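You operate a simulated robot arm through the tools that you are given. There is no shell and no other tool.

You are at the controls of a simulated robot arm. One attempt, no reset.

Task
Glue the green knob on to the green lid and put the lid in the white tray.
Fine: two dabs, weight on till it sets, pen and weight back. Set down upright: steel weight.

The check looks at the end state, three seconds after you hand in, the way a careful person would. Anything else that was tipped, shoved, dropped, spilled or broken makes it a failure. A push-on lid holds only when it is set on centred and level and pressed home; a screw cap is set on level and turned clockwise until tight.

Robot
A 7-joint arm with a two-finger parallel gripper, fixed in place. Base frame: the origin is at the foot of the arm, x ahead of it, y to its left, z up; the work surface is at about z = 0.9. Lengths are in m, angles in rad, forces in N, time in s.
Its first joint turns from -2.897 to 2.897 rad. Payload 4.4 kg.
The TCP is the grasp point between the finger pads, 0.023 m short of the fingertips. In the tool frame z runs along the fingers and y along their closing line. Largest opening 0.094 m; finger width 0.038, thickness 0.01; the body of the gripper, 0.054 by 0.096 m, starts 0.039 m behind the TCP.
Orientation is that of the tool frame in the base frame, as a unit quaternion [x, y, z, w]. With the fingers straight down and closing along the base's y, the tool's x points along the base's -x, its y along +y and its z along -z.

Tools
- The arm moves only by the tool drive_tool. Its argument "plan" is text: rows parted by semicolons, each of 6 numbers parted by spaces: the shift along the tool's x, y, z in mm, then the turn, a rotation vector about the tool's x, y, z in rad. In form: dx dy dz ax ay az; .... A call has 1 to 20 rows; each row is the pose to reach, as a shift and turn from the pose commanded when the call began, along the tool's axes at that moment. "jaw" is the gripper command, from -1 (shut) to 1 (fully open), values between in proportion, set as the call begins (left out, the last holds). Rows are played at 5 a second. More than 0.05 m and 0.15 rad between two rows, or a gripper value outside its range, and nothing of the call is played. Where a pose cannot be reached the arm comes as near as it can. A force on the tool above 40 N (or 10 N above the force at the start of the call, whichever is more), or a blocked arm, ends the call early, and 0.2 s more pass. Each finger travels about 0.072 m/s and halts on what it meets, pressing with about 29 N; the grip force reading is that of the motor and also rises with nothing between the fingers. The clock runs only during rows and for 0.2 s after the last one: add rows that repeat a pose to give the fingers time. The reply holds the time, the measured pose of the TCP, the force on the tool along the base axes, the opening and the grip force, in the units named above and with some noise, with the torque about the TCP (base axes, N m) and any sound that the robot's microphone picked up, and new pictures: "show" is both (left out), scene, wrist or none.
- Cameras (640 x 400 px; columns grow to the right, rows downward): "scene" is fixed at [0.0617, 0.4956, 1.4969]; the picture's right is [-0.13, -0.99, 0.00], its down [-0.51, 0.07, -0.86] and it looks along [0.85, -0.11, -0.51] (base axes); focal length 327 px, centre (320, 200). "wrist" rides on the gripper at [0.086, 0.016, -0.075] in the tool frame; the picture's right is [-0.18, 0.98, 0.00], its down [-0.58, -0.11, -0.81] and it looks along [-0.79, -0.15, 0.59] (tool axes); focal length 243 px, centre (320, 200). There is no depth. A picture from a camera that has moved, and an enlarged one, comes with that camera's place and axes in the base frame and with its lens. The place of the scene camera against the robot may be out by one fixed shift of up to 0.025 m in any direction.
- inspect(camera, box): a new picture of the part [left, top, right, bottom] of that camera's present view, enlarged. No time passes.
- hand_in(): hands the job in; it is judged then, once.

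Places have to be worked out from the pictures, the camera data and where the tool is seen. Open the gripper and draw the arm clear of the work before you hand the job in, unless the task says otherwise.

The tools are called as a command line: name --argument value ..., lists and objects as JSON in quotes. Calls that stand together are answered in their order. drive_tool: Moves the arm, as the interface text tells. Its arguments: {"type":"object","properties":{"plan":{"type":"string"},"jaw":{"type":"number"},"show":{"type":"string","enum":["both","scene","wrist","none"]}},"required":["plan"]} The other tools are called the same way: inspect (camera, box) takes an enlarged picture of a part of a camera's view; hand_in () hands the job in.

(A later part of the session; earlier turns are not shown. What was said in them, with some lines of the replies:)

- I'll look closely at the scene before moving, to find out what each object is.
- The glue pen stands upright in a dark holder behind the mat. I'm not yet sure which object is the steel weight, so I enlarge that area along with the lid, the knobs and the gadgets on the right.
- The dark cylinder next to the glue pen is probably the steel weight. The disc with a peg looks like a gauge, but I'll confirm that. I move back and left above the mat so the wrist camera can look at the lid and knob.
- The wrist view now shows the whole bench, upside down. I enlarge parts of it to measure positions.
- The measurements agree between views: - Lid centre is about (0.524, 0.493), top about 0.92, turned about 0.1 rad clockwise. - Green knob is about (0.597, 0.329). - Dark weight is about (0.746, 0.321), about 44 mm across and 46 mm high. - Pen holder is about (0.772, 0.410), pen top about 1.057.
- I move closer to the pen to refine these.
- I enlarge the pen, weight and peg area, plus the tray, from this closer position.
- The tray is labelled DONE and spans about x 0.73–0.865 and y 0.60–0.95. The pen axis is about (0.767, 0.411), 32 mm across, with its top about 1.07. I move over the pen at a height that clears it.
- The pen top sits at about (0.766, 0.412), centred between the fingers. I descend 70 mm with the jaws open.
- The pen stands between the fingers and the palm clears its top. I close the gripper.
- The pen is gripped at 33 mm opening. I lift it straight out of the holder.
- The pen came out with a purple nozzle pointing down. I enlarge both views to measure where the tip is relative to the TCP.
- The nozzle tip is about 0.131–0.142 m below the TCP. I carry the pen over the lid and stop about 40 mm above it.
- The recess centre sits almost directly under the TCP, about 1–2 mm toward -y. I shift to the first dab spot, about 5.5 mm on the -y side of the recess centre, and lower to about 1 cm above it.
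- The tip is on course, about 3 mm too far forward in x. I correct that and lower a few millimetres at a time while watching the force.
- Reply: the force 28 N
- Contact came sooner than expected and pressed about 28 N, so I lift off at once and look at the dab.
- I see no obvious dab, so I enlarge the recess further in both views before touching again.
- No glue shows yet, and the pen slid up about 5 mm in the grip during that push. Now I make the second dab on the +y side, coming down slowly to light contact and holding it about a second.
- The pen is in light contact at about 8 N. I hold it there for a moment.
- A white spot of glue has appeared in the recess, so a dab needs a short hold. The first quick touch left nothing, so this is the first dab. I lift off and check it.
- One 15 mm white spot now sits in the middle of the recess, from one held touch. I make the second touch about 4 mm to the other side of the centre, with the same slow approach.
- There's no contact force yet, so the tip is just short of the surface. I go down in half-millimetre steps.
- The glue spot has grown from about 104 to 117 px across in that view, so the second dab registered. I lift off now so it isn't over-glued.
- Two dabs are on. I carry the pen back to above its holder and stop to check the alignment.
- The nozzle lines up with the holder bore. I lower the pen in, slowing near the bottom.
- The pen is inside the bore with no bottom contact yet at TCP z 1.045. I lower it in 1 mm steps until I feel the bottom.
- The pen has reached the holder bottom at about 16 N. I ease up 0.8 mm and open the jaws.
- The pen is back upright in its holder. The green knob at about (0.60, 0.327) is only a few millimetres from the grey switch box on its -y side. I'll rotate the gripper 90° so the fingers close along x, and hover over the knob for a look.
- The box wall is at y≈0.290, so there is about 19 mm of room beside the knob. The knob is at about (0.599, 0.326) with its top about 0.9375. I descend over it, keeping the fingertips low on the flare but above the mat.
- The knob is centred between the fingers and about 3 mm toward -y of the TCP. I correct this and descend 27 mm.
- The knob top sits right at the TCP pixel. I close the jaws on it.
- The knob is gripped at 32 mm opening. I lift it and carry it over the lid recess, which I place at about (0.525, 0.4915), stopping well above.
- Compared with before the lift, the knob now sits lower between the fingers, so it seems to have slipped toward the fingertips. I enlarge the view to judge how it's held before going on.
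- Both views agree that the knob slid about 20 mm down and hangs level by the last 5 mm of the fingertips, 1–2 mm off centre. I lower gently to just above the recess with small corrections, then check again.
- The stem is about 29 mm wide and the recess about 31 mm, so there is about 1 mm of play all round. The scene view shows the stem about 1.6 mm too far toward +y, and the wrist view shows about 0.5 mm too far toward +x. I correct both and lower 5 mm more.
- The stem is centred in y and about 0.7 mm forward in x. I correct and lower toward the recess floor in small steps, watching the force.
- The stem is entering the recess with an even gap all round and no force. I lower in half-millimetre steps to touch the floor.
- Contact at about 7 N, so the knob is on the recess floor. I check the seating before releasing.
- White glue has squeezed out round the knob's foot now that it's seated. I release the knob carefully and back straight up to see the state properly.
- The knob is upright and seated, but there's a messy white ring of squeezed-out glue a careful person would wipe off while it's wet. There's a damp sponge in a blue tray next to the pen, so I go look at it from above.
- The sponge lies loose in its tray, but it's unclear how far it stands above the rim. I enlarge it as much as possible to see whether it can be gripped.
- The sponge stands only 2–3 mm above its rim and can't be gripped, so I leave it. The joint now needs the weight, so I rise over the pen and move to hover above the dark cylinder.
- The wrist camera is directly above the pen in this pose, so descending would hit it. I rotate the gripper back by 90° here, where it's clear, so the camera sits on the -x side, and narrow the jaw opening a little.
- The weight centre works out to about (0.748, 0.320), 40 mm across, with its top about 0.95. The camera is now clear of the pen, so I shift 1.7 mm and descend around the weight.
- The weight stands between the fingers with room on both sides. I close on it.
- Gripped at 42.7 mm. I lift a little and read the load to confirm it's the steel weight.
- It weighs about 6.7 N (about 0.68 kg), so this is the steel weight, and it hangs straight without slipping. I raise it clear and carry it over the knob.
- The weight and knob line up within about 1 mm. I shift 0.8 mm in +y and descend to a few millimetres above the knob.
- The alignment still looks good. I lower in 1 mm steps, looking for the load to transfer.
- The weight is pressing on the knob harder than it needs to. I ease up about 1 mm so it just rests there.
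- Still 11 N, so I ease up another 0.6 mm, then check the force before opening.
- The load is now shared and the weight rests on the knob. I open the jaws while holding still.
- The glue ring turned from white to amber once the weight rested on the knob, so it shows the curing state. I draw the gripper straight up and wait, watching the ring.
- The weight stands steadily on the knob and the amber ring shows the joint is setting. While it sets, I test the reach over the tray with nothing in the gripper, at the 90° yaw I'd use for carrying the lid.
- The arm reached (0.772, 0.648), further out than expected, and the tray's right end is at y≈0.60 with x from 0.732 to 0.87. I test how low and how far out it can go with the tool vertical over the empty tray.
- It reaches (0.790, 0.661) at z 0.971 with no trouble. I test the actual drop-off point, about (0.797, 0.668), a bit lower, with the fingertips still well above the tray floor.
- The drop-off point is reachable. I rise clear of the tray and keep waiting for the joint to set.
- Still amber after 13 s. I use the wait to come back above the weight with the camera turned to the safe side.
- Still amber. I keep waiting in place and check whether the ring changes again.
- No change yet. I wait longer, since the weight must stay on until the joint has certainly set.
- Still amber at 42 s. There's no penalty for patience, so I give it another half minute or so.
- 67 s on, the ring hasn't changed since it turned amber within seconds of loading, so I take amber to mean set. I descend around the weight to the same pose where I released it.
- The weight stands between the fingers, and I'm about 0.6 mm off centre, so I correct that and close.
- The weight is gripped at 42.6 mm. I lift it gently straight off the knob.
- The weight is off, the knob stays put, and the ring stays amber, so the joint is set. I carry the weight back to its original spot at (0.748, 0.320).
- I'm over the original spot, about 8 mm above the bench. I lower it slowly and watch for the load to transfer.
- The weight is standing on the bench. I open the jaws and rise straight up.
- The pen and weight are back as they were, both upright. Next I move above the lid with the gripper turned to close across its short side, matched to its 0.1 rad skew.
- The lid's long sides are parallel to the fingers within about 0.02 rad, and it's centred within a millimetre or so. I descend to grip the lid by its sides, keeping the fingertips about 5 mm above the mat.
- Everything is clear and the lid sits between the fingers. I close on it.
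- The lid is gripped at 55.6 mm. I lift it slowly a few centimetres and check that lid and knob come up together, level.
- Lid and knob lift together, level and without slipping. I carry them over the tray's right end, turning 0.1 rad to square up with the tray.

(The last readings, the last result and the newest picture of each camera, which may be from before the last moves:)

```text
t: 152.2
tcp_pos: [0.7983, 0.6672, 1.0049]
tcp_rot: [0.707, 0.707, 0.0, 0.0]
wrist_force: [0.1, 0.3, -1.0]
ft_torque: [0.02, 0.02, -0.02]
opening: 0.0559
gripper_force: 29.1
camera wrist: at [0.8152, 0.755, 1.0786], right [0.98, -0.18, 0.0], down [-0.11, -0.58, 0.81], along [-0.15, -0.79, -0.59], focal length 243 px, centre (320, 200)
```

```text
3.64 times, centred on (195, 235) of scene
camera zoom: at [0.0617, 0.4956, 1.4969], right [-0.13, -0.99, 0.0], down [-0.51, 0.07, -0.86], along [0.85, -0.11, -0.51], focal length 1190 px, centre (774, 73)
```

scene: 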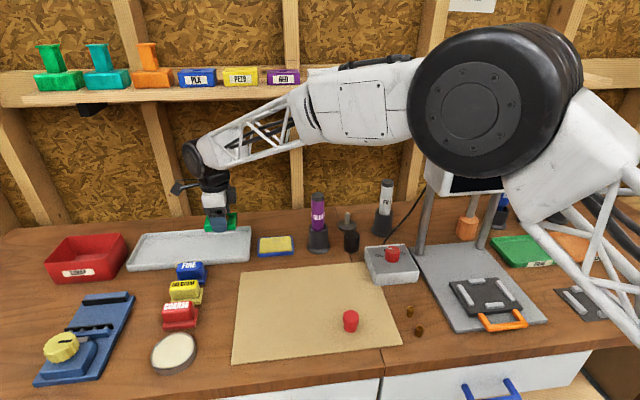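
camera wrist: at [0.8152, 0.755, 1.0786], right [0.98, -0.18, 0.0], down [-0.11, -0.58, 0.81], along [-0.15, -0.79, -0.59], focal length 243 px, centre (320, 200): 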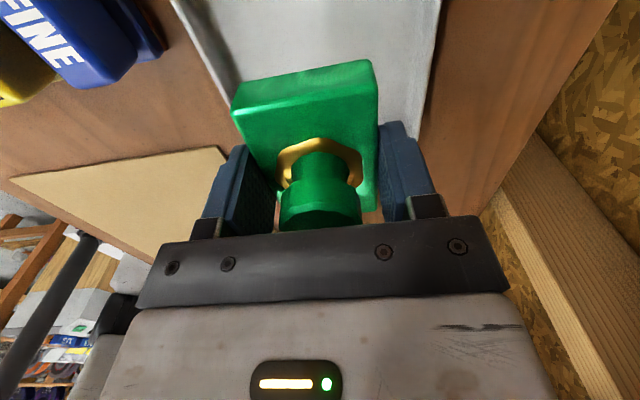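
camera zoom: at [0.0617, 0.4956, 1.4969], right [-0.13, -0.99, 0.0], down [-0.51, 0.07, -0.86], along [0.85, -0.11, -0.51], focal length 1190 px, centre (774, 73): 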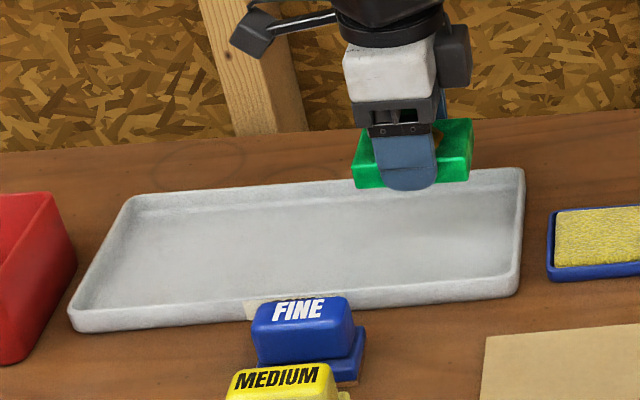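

The lid is over the tray's right-hand end, square with its walls. I lower it toward the tray floor and stop above for a check.

drive_tool --plan "0 0 20 0 0 0; 0 0 40 0 0 0; 0 0 52 0 0 0; 0 0 58 0 0 0; 0 0 60 0 0 0; 0 0 60 0 0 0"

inspect --camera "wrist" --box '[100, 0, 540, 240]'

inspect --camera "scene" --box '[170, 205, 270, 285]'

```text
t: 153.6
tcp_pos: [0.7986, 0.6665, 0.9464]
tcp_rot: [0.707, 0.707, 0.0, -0.001]
wrist_force: [0.9, -0.9, -1.2]
ft_torque: [0.0, -0.02, 0.02]
opening: 0.0559
gripper_force: 29.3
camera wrist: at [0.8147, 0.7552, 1.0188], right [0.98, -0.18, 0.0], down [-0.11, -0.58, 0.81], along [-0.15, -0.79, -0.59], focal length 243 px, centre (320, 200)
```

scene: 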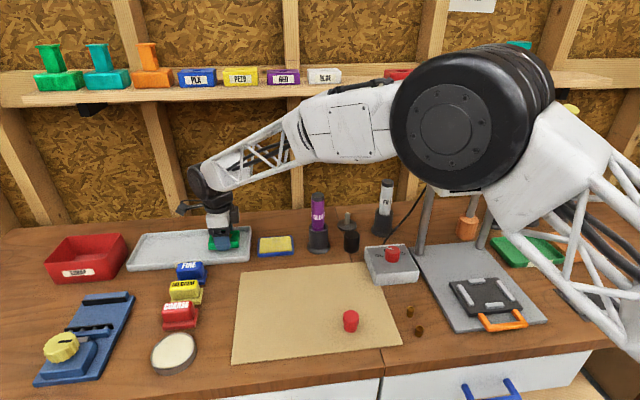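
wrist: 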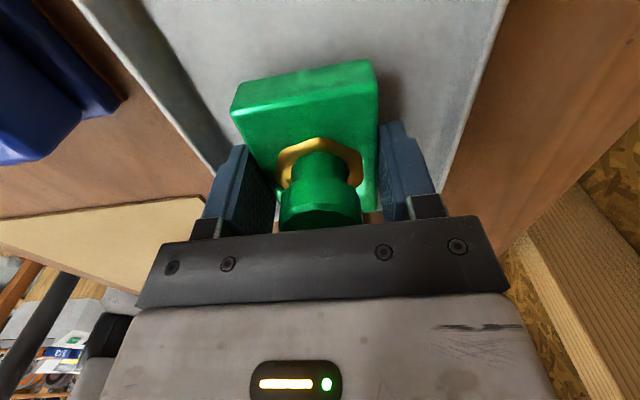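

```text
1.45 times, centred on (320, 120) of wrist
camera zoom: at [0.8147, 0.7552, 1.0188], right [0.98, -0.18, 0.0], down [-0.11, -0.58, 0.81], along [-0.15, -0.79, -0.59], focal length 353 px, centre (320, 316)
```

zoom: 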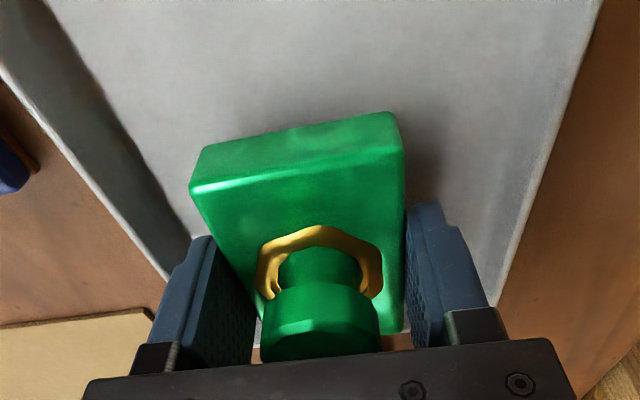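

```text
5.00 times, centred on (220, 245) of scene
camera zoom: at [0.0617, 0.4956, 1.4969], right [-0.13, -0.99, 0.0], down [-0.51, 0.07, -0.86], along [0.85, -0.11, -0.51], focal length 1636 px, centre (820, -25)
```

zoom: 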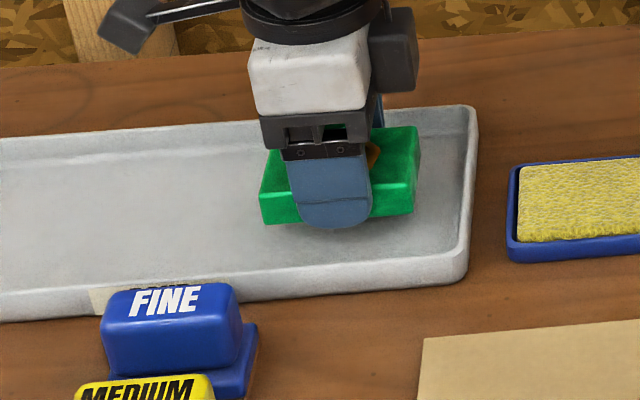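

The lid hangs inside the tray with clear floor on all sides. I lower in small steps until it touches.

drive_tool --plan "0 0 3 0 0 0; 0 0 6 0 0 0; 0 0 7 0 0 0; 0 0 7 0 0 0" --show "none"

drive_tool --plan "0 0 1 0 0 0; 0 0 2 0 0 0; 0 0 2 0 0 0" --show "none"

```text
t: 154.6
tcp_pos: [0.798, 0.6676, 0.9388]
tcp_rot: [0.707, 0.707, 0.0, 0.002]
wrist_force: [0.3, -0.8, -1.8]
ft_torque: [0.0, 0.01, -0.01]
opening: 0.0558
gripper_force: 28.8
```

```text
t: 155.4
tcp_pos: [0.7981, 0.6683, 0.9367]
tcp_rot: [0.707, 0.707, 0.0, 0.001]
wrist_force: [-0.1, 0.9, -0.7]
ft_torque: [-0.01, 0.01, -0.01]
opening: 0.0556
gripper_force: 29.0
```

drive_tool --plan "0 0 0.7 0 0 0; 0 0 1.4 0 0 0; 0 0 1.4 0 0 0" --show "none"

```text
t: 156.2
tcp_pos: [0.7979, 0.6676, 0.9359]
tcp_rot: [0.707, 0.707, 0.0, 0.001]
wrist_force: [0.5, 0.2, -1.9]
ft_torque: [0.01, -0.03, -0.01]
opening: 0.0557
gripper_force: 29.3
```

drive_tool --plan "0 0 0.7 0 0 0; 0 0 1.4 0 0 0; 0 0 1.4 0 0 0" --show "none"

```text
t: 157.0
tcp_pos: [0.7976, 0.6674, 0.933]
tcp_rot: [0.707, 0.707, 0.001, 0.0]
wrist_force: [-0.3, -0.2, -1.2]
ft_torque: [-0.03, 0.0, -0.02]
opening: 0.0557
gripper_force: 28.4
```

Still no contact at 0.9337, so I continue in sub-millimetre steps.

drive_tool --plan "0 0 0.6 0 0 0; 0 0 1.2 0 0 0; 0 0 1.2 0 0 0" --show "none"

inspect --camera "scene" --box '[190, 220, 260, 270]'

```text
t: 157.8
tcp_pos: [0.7975, 0.6682, 0.9328]
tcp_rot: [0.707, 0.707, 0.0, 0.001]
wrist_force: [-0.6, -0.7, -0.7]
ft_torque: [0.02, 0.0, -0.01]
opening: 0.0559
gripper_force: 28.9
```

```text
8.00 times, centred on (225, 245) of scene
camera zoom: at [0.0617, 0.4956, 1.4969], right [-0.13, -0.99, 0.0], down [-0.51, 0.07, -0.86], along [0.85, -0.11, -0.51], focal length 2618 px, centre (1080, -160)
```

zoom: 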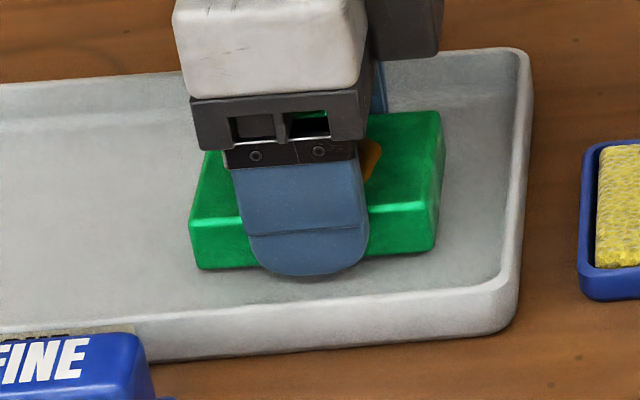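

drive_tool --plan "0 0 0.5 0 0 0; 0 0 1 0 0 0; 0 0 1 0 0 0" --show "none"

```text
t: 158.6
tcp_pos: [0.7981, 0.6681, 0.9318]
tcp_rot: [0.707, 0.708, 0.001, 0.0]
wrist_force: [-0.4, -0.3, -1.6]
ft_torque: [-0.01, 0.02, -0.06]
opening: 0.0559
gripper_force: 28.7
```

drive_tool --plan "0 0 0.5 0 0 0; 0 0 1 0 0 0; 0 0 1 0 0 0" --show "none"

```text
t: 159.4
tcp_pos: [0.7984, 0.6685, 0.9304]
tcp_rot: [0.707, 0.707, 0.001, 0.001]
wrist_force: [0.0, 0.0, -0.8]
ft_torque: [0.0, -0.03, -0.05]
opening: 0.0558
gripper_force: 29.6
```

drive_tool --plan "0 0 0.5 0 0 0; 0 0 1 0 0 0; 0 0 1 0 0 0" --show "none"

inspect --camera "scene" --box '[190, 220, 260, 270]'

```text
t: 160.2
tcp_pos: [0.7981, 0.6681, 0.9309]
tcp_rot: [0.708, 0.707, 0.002, 0.0]
wrist_force: [0.6, 1.0, 4.9]
ft_torque: [-0.09, 0.1, -0.04]
opening: 0.0557
gripper_force: 29.4
```

```text
8.00 times, centred on (225, 245) of scene
camera zoom: at [0.0617, 0.4956, 1.4969], right [-0.13, -0.99, 0.0], down [-0.51, 0.07, -0.86], along [0.85, -0.11, -0.51], focal length 2618 px, centre (1080, -160)
```

zoom: 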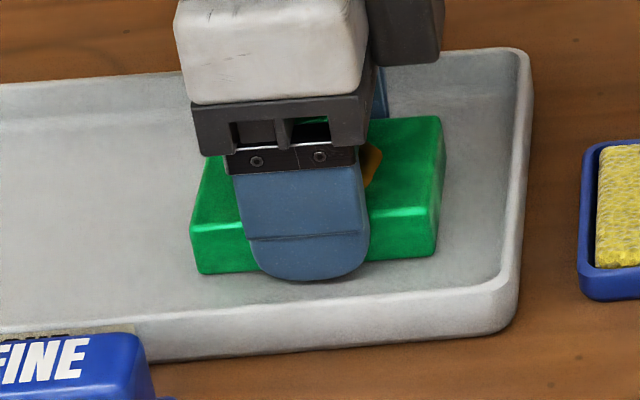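

The lid is resting on the tray floor, with 5 N contact. I open the jaws only partly so the fingers don't touch the tray walls.

drive_tool --plan "0 0 -0.4 0 0 0; 0 0 -0.4 0 0 0; 0 0 -0.4 0 0 0; 0 0 -0.4 0 0 0" --jaw 0.42

inspect --camera "wrist" --box '[100, 0, 540, 240]'

```text
t: 161.2
tcp_pos: [0.7974, 0.6685, 0.9303]
tcp_rot: [0.707, 0.707, 0.001, 0.0]
wrist_force: [1.1, -0.1, -0.5]
ft_torque: [0.0, 0.0, 0.02]
opening: 0.0666
gripper_force: 0.0
camera wrist: at [0.8149, 0.7553, 1.0034], right [0.98, -0.18, 0.0], down [-0.11, -0.58, 0.81], along [-0.15, -0.79, -0.59], focal length 243 px, centre (320, 200)
```

scene: 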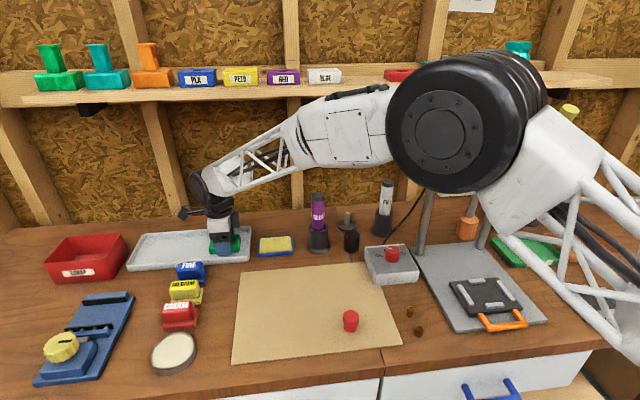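
wrist: 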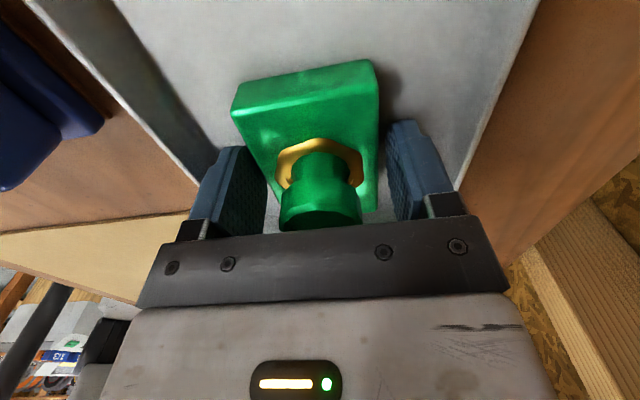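

```text
1.45 times, centred on (320, 120) of wrist
camera zoom: at [0.8149, 0.7553, 1.0034], right [0.98, -0.18, 0.0], down [-0.11, -0.58, 0.81], along [-0.15, -0.79, -0.59], focal length 353 px, centre (320, 316)
```

zoom: 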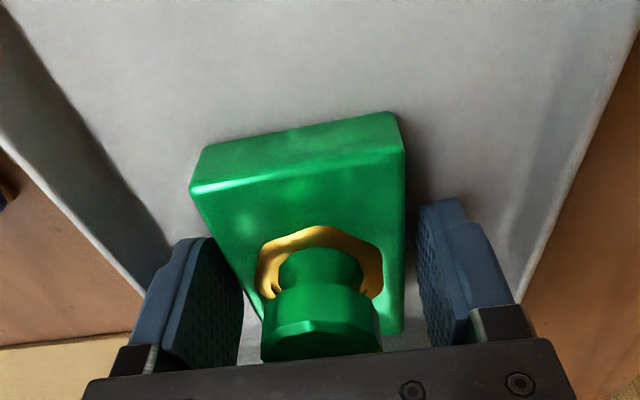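

The lid stands free on the tray floor with the fingers clear on both sides. I rise straight up, well above the knob.

drive_tool --plan "0 0 -10 0 0 0; 0 0 -30 0 0 0; 0 0 -60 0 0 0; 0 0 -100 0 0 0; 0 0 -140 0 0 0; 0 0 -170 0 0 0; 0 0 -170 0 0 0"

inspect --camera "scene" --box '[170, 205, 270, 285]'

inspect --camera "wrist" --box '[180, 0, 480, 200]'

```text
t: 162.8
tcp_pos: [0.7974, 0.6684, 1.1009]
tcp_rot: [0.707, 0.707, 0.001, 0.001]
wrist_force: [0.6, -0.2, 0.9]
ft_torque: [0.03, 0.02, 0.01]
opening: 0.0665
gripper_force: 0.2
camera wrist: at [0.8152, 0.7555, 1.1738], right [0.98, -0.18, 0.0], down [-0.11, -0.58, 0.81], along [-0.15, -0.79, -0.59], focal length 243 px, centre (320, 200)
```

scene: 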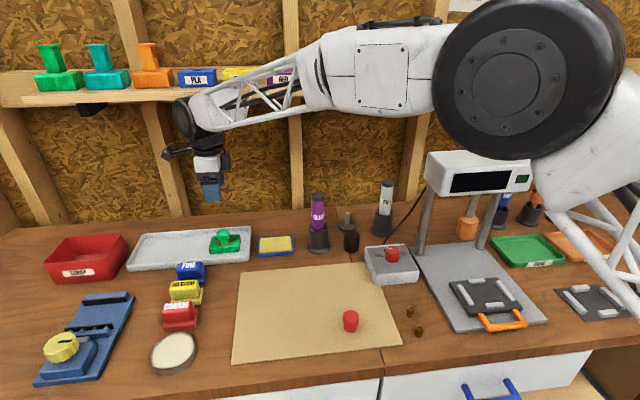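
wrist: 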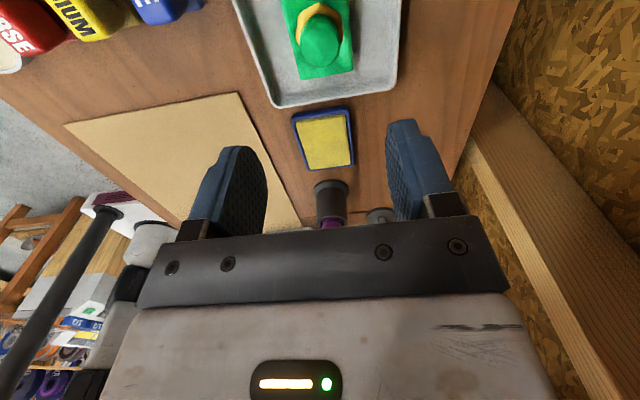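

```text
5.00 times, centred on (220, 245) of scene
camera zoom: at [0.0617, 0.4956, 1.4969], right [-0.13, -0.99, 0.0], down [-0.51, 0.07, -0.86], along [0.85, -0.11, -0.51], focal length 1636 px, centre (820, -25)
```

zoom: 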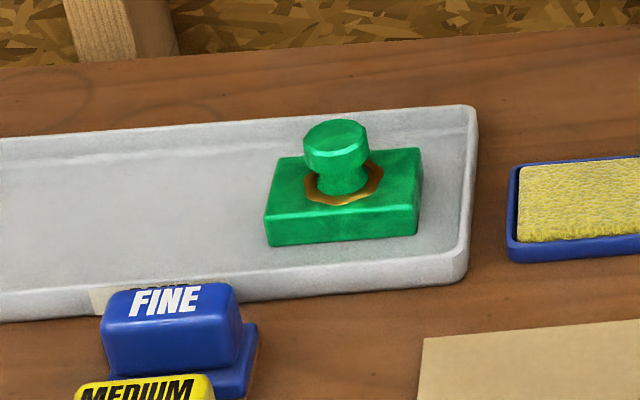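

```text
2.00 times, centred on (330, 100) of wrist
camera zoom: at [0.8152, 0.7555, 1.1738], right [0.98, -0.18, 0.0], down [-0.11, -0.58, 0.81], along [-0.15, -0.79, -0.59], focal length 485 px, centre (300, 400)
```

zoom: 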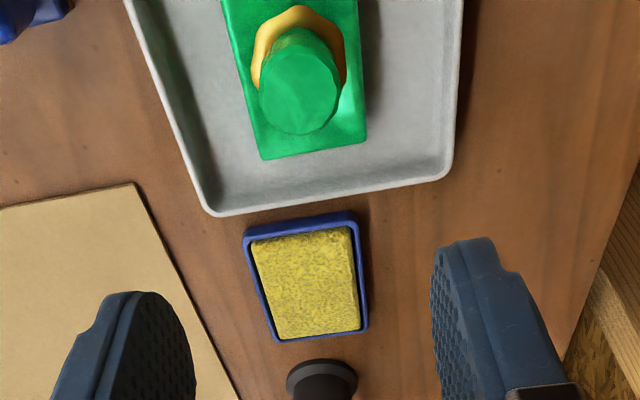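

Lid and knob sit flat inside the DONE tray, knob upright. I open the gripper fully and draw the arm back clear of the work.

drive_tool --plan "0 0 -40 0 0 0; -20 -30 -65 0 0 0; -44 -62 -85 0 0 0; -68 -94 -100 0 0 0; -92 -126 -110 0 0 0; -116 -158 -120 0 0 0; -140 -190 -130 0 0 0; -164 -222 -140 0 0 0; -188 -254 -145 0 0 0; -212 -286 -150 0 0 0; -218 -297 -150 0 0 0; -218 -297 -150 0 0 0" --jaw 1

inspect --camera "scene" --box '[120, 200, 280, 310]'

inspect --camera "scene" --box '[230, 170, 440, 360]'

```text
t: 165.4
tcp_pos: [0.4995, 0.45, 1.249]
tcp_rot: [0.707, 0.707, 0.001, 0.001]
wrist_force: [0.4, -0.6, -0.1]
ft_torque: [0.0, -0.02, 0.03]
opening: 0.094
gripper_force: 0.0
camera wrist: at [0.5169, 0.5377, 1.3228], right [0.98, -0.18, 0.0], down [-0.11, -0.58, 0.81], along [-0.15, -0.79, -0.59], focal length 243 px, centre (320, 200)
```

scene: 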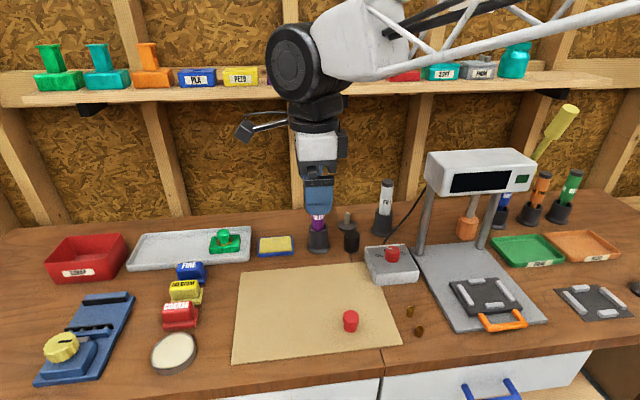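
wrist: 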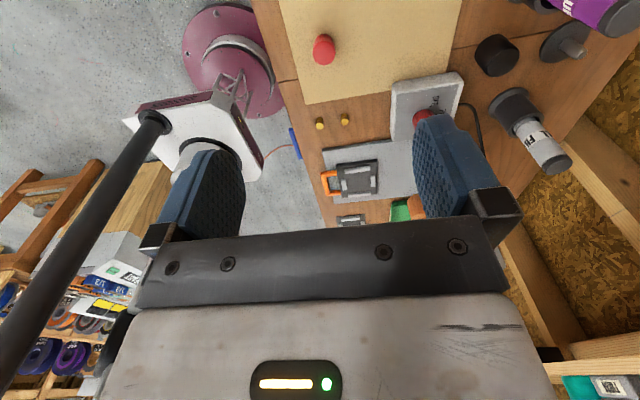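

```text
3.64 times, centred on (200, 255) of scene
camera zoom: at [0.0617, 0.4956, 1.4969], right [-0.13, -0.99, 0.0], down [-0.51, 0.07, -0.86], along [0.85, -0.11, -0.51], focal length 1190 px, centre (756, 0)
```

zoom: 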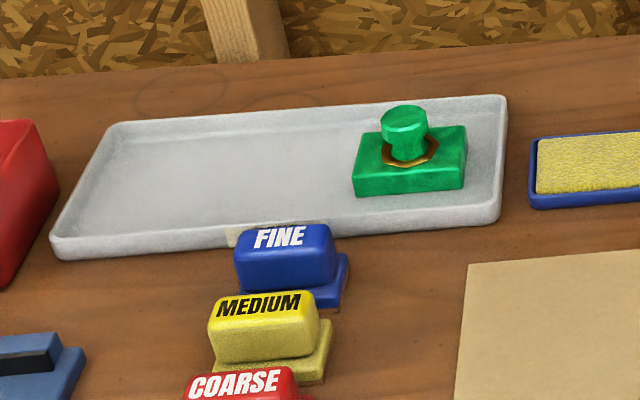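

```text
2.11 times, centred on (335, 265) of scene
camera zoom: at [0.0617, 0.4956, 1.4969], right [-0.13, -0.99, 0.0], down [-0.51, 0.07, -0.86], along [0.85, -0.11, -0.51], focal length 689 px, centre (288, 63)
```

zoom: 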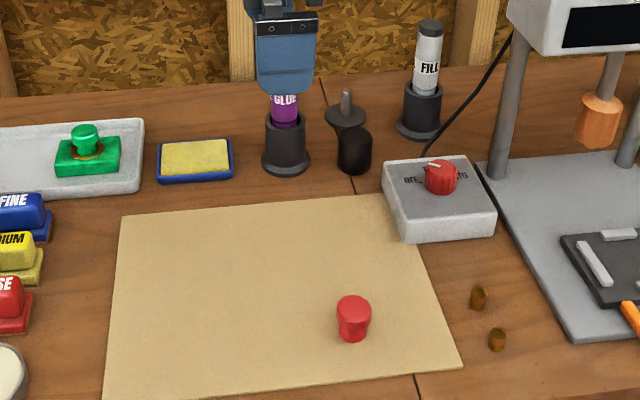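

The glued lid lies flat in the white DONE tray with its knob upright. The pen is in its holder, the steel weight stands upright at its old spot, and nothing else has moved. The gripper is open and clear, so I hand in.

hand_in

```text
The job is handed in.
```

The green knob is glued to the green lid, and the lid lies flat in the white DONE tray. I've handed the job in, but no result came back.

- **Glue:** My first touch with the pen was too short to leave visible glue. The next two held touches each left glue, so I count two dabs. Some glue squeezed out around the knob's foot when I seated it. I could not wipe it off, because the sponge sits too low in its tray to grip, so a hardened amber ring is visible on the lid.
- **Setting:** The ring turned from white to amber a few seconds after the weight went on, and I took amber to mean set. I left the weight on for about 70 seconds. The ring stayed amber after I lifted the weight off, and the knob and lid moved together when I carried them.
- **Put back:** The glue pen is back in its holder. The steel weight stands upright on its original spot.
- **Rest of the bench:** In the last pictures nothing else had been tipped or moved. The gripper is open and the arm is clear of the work.
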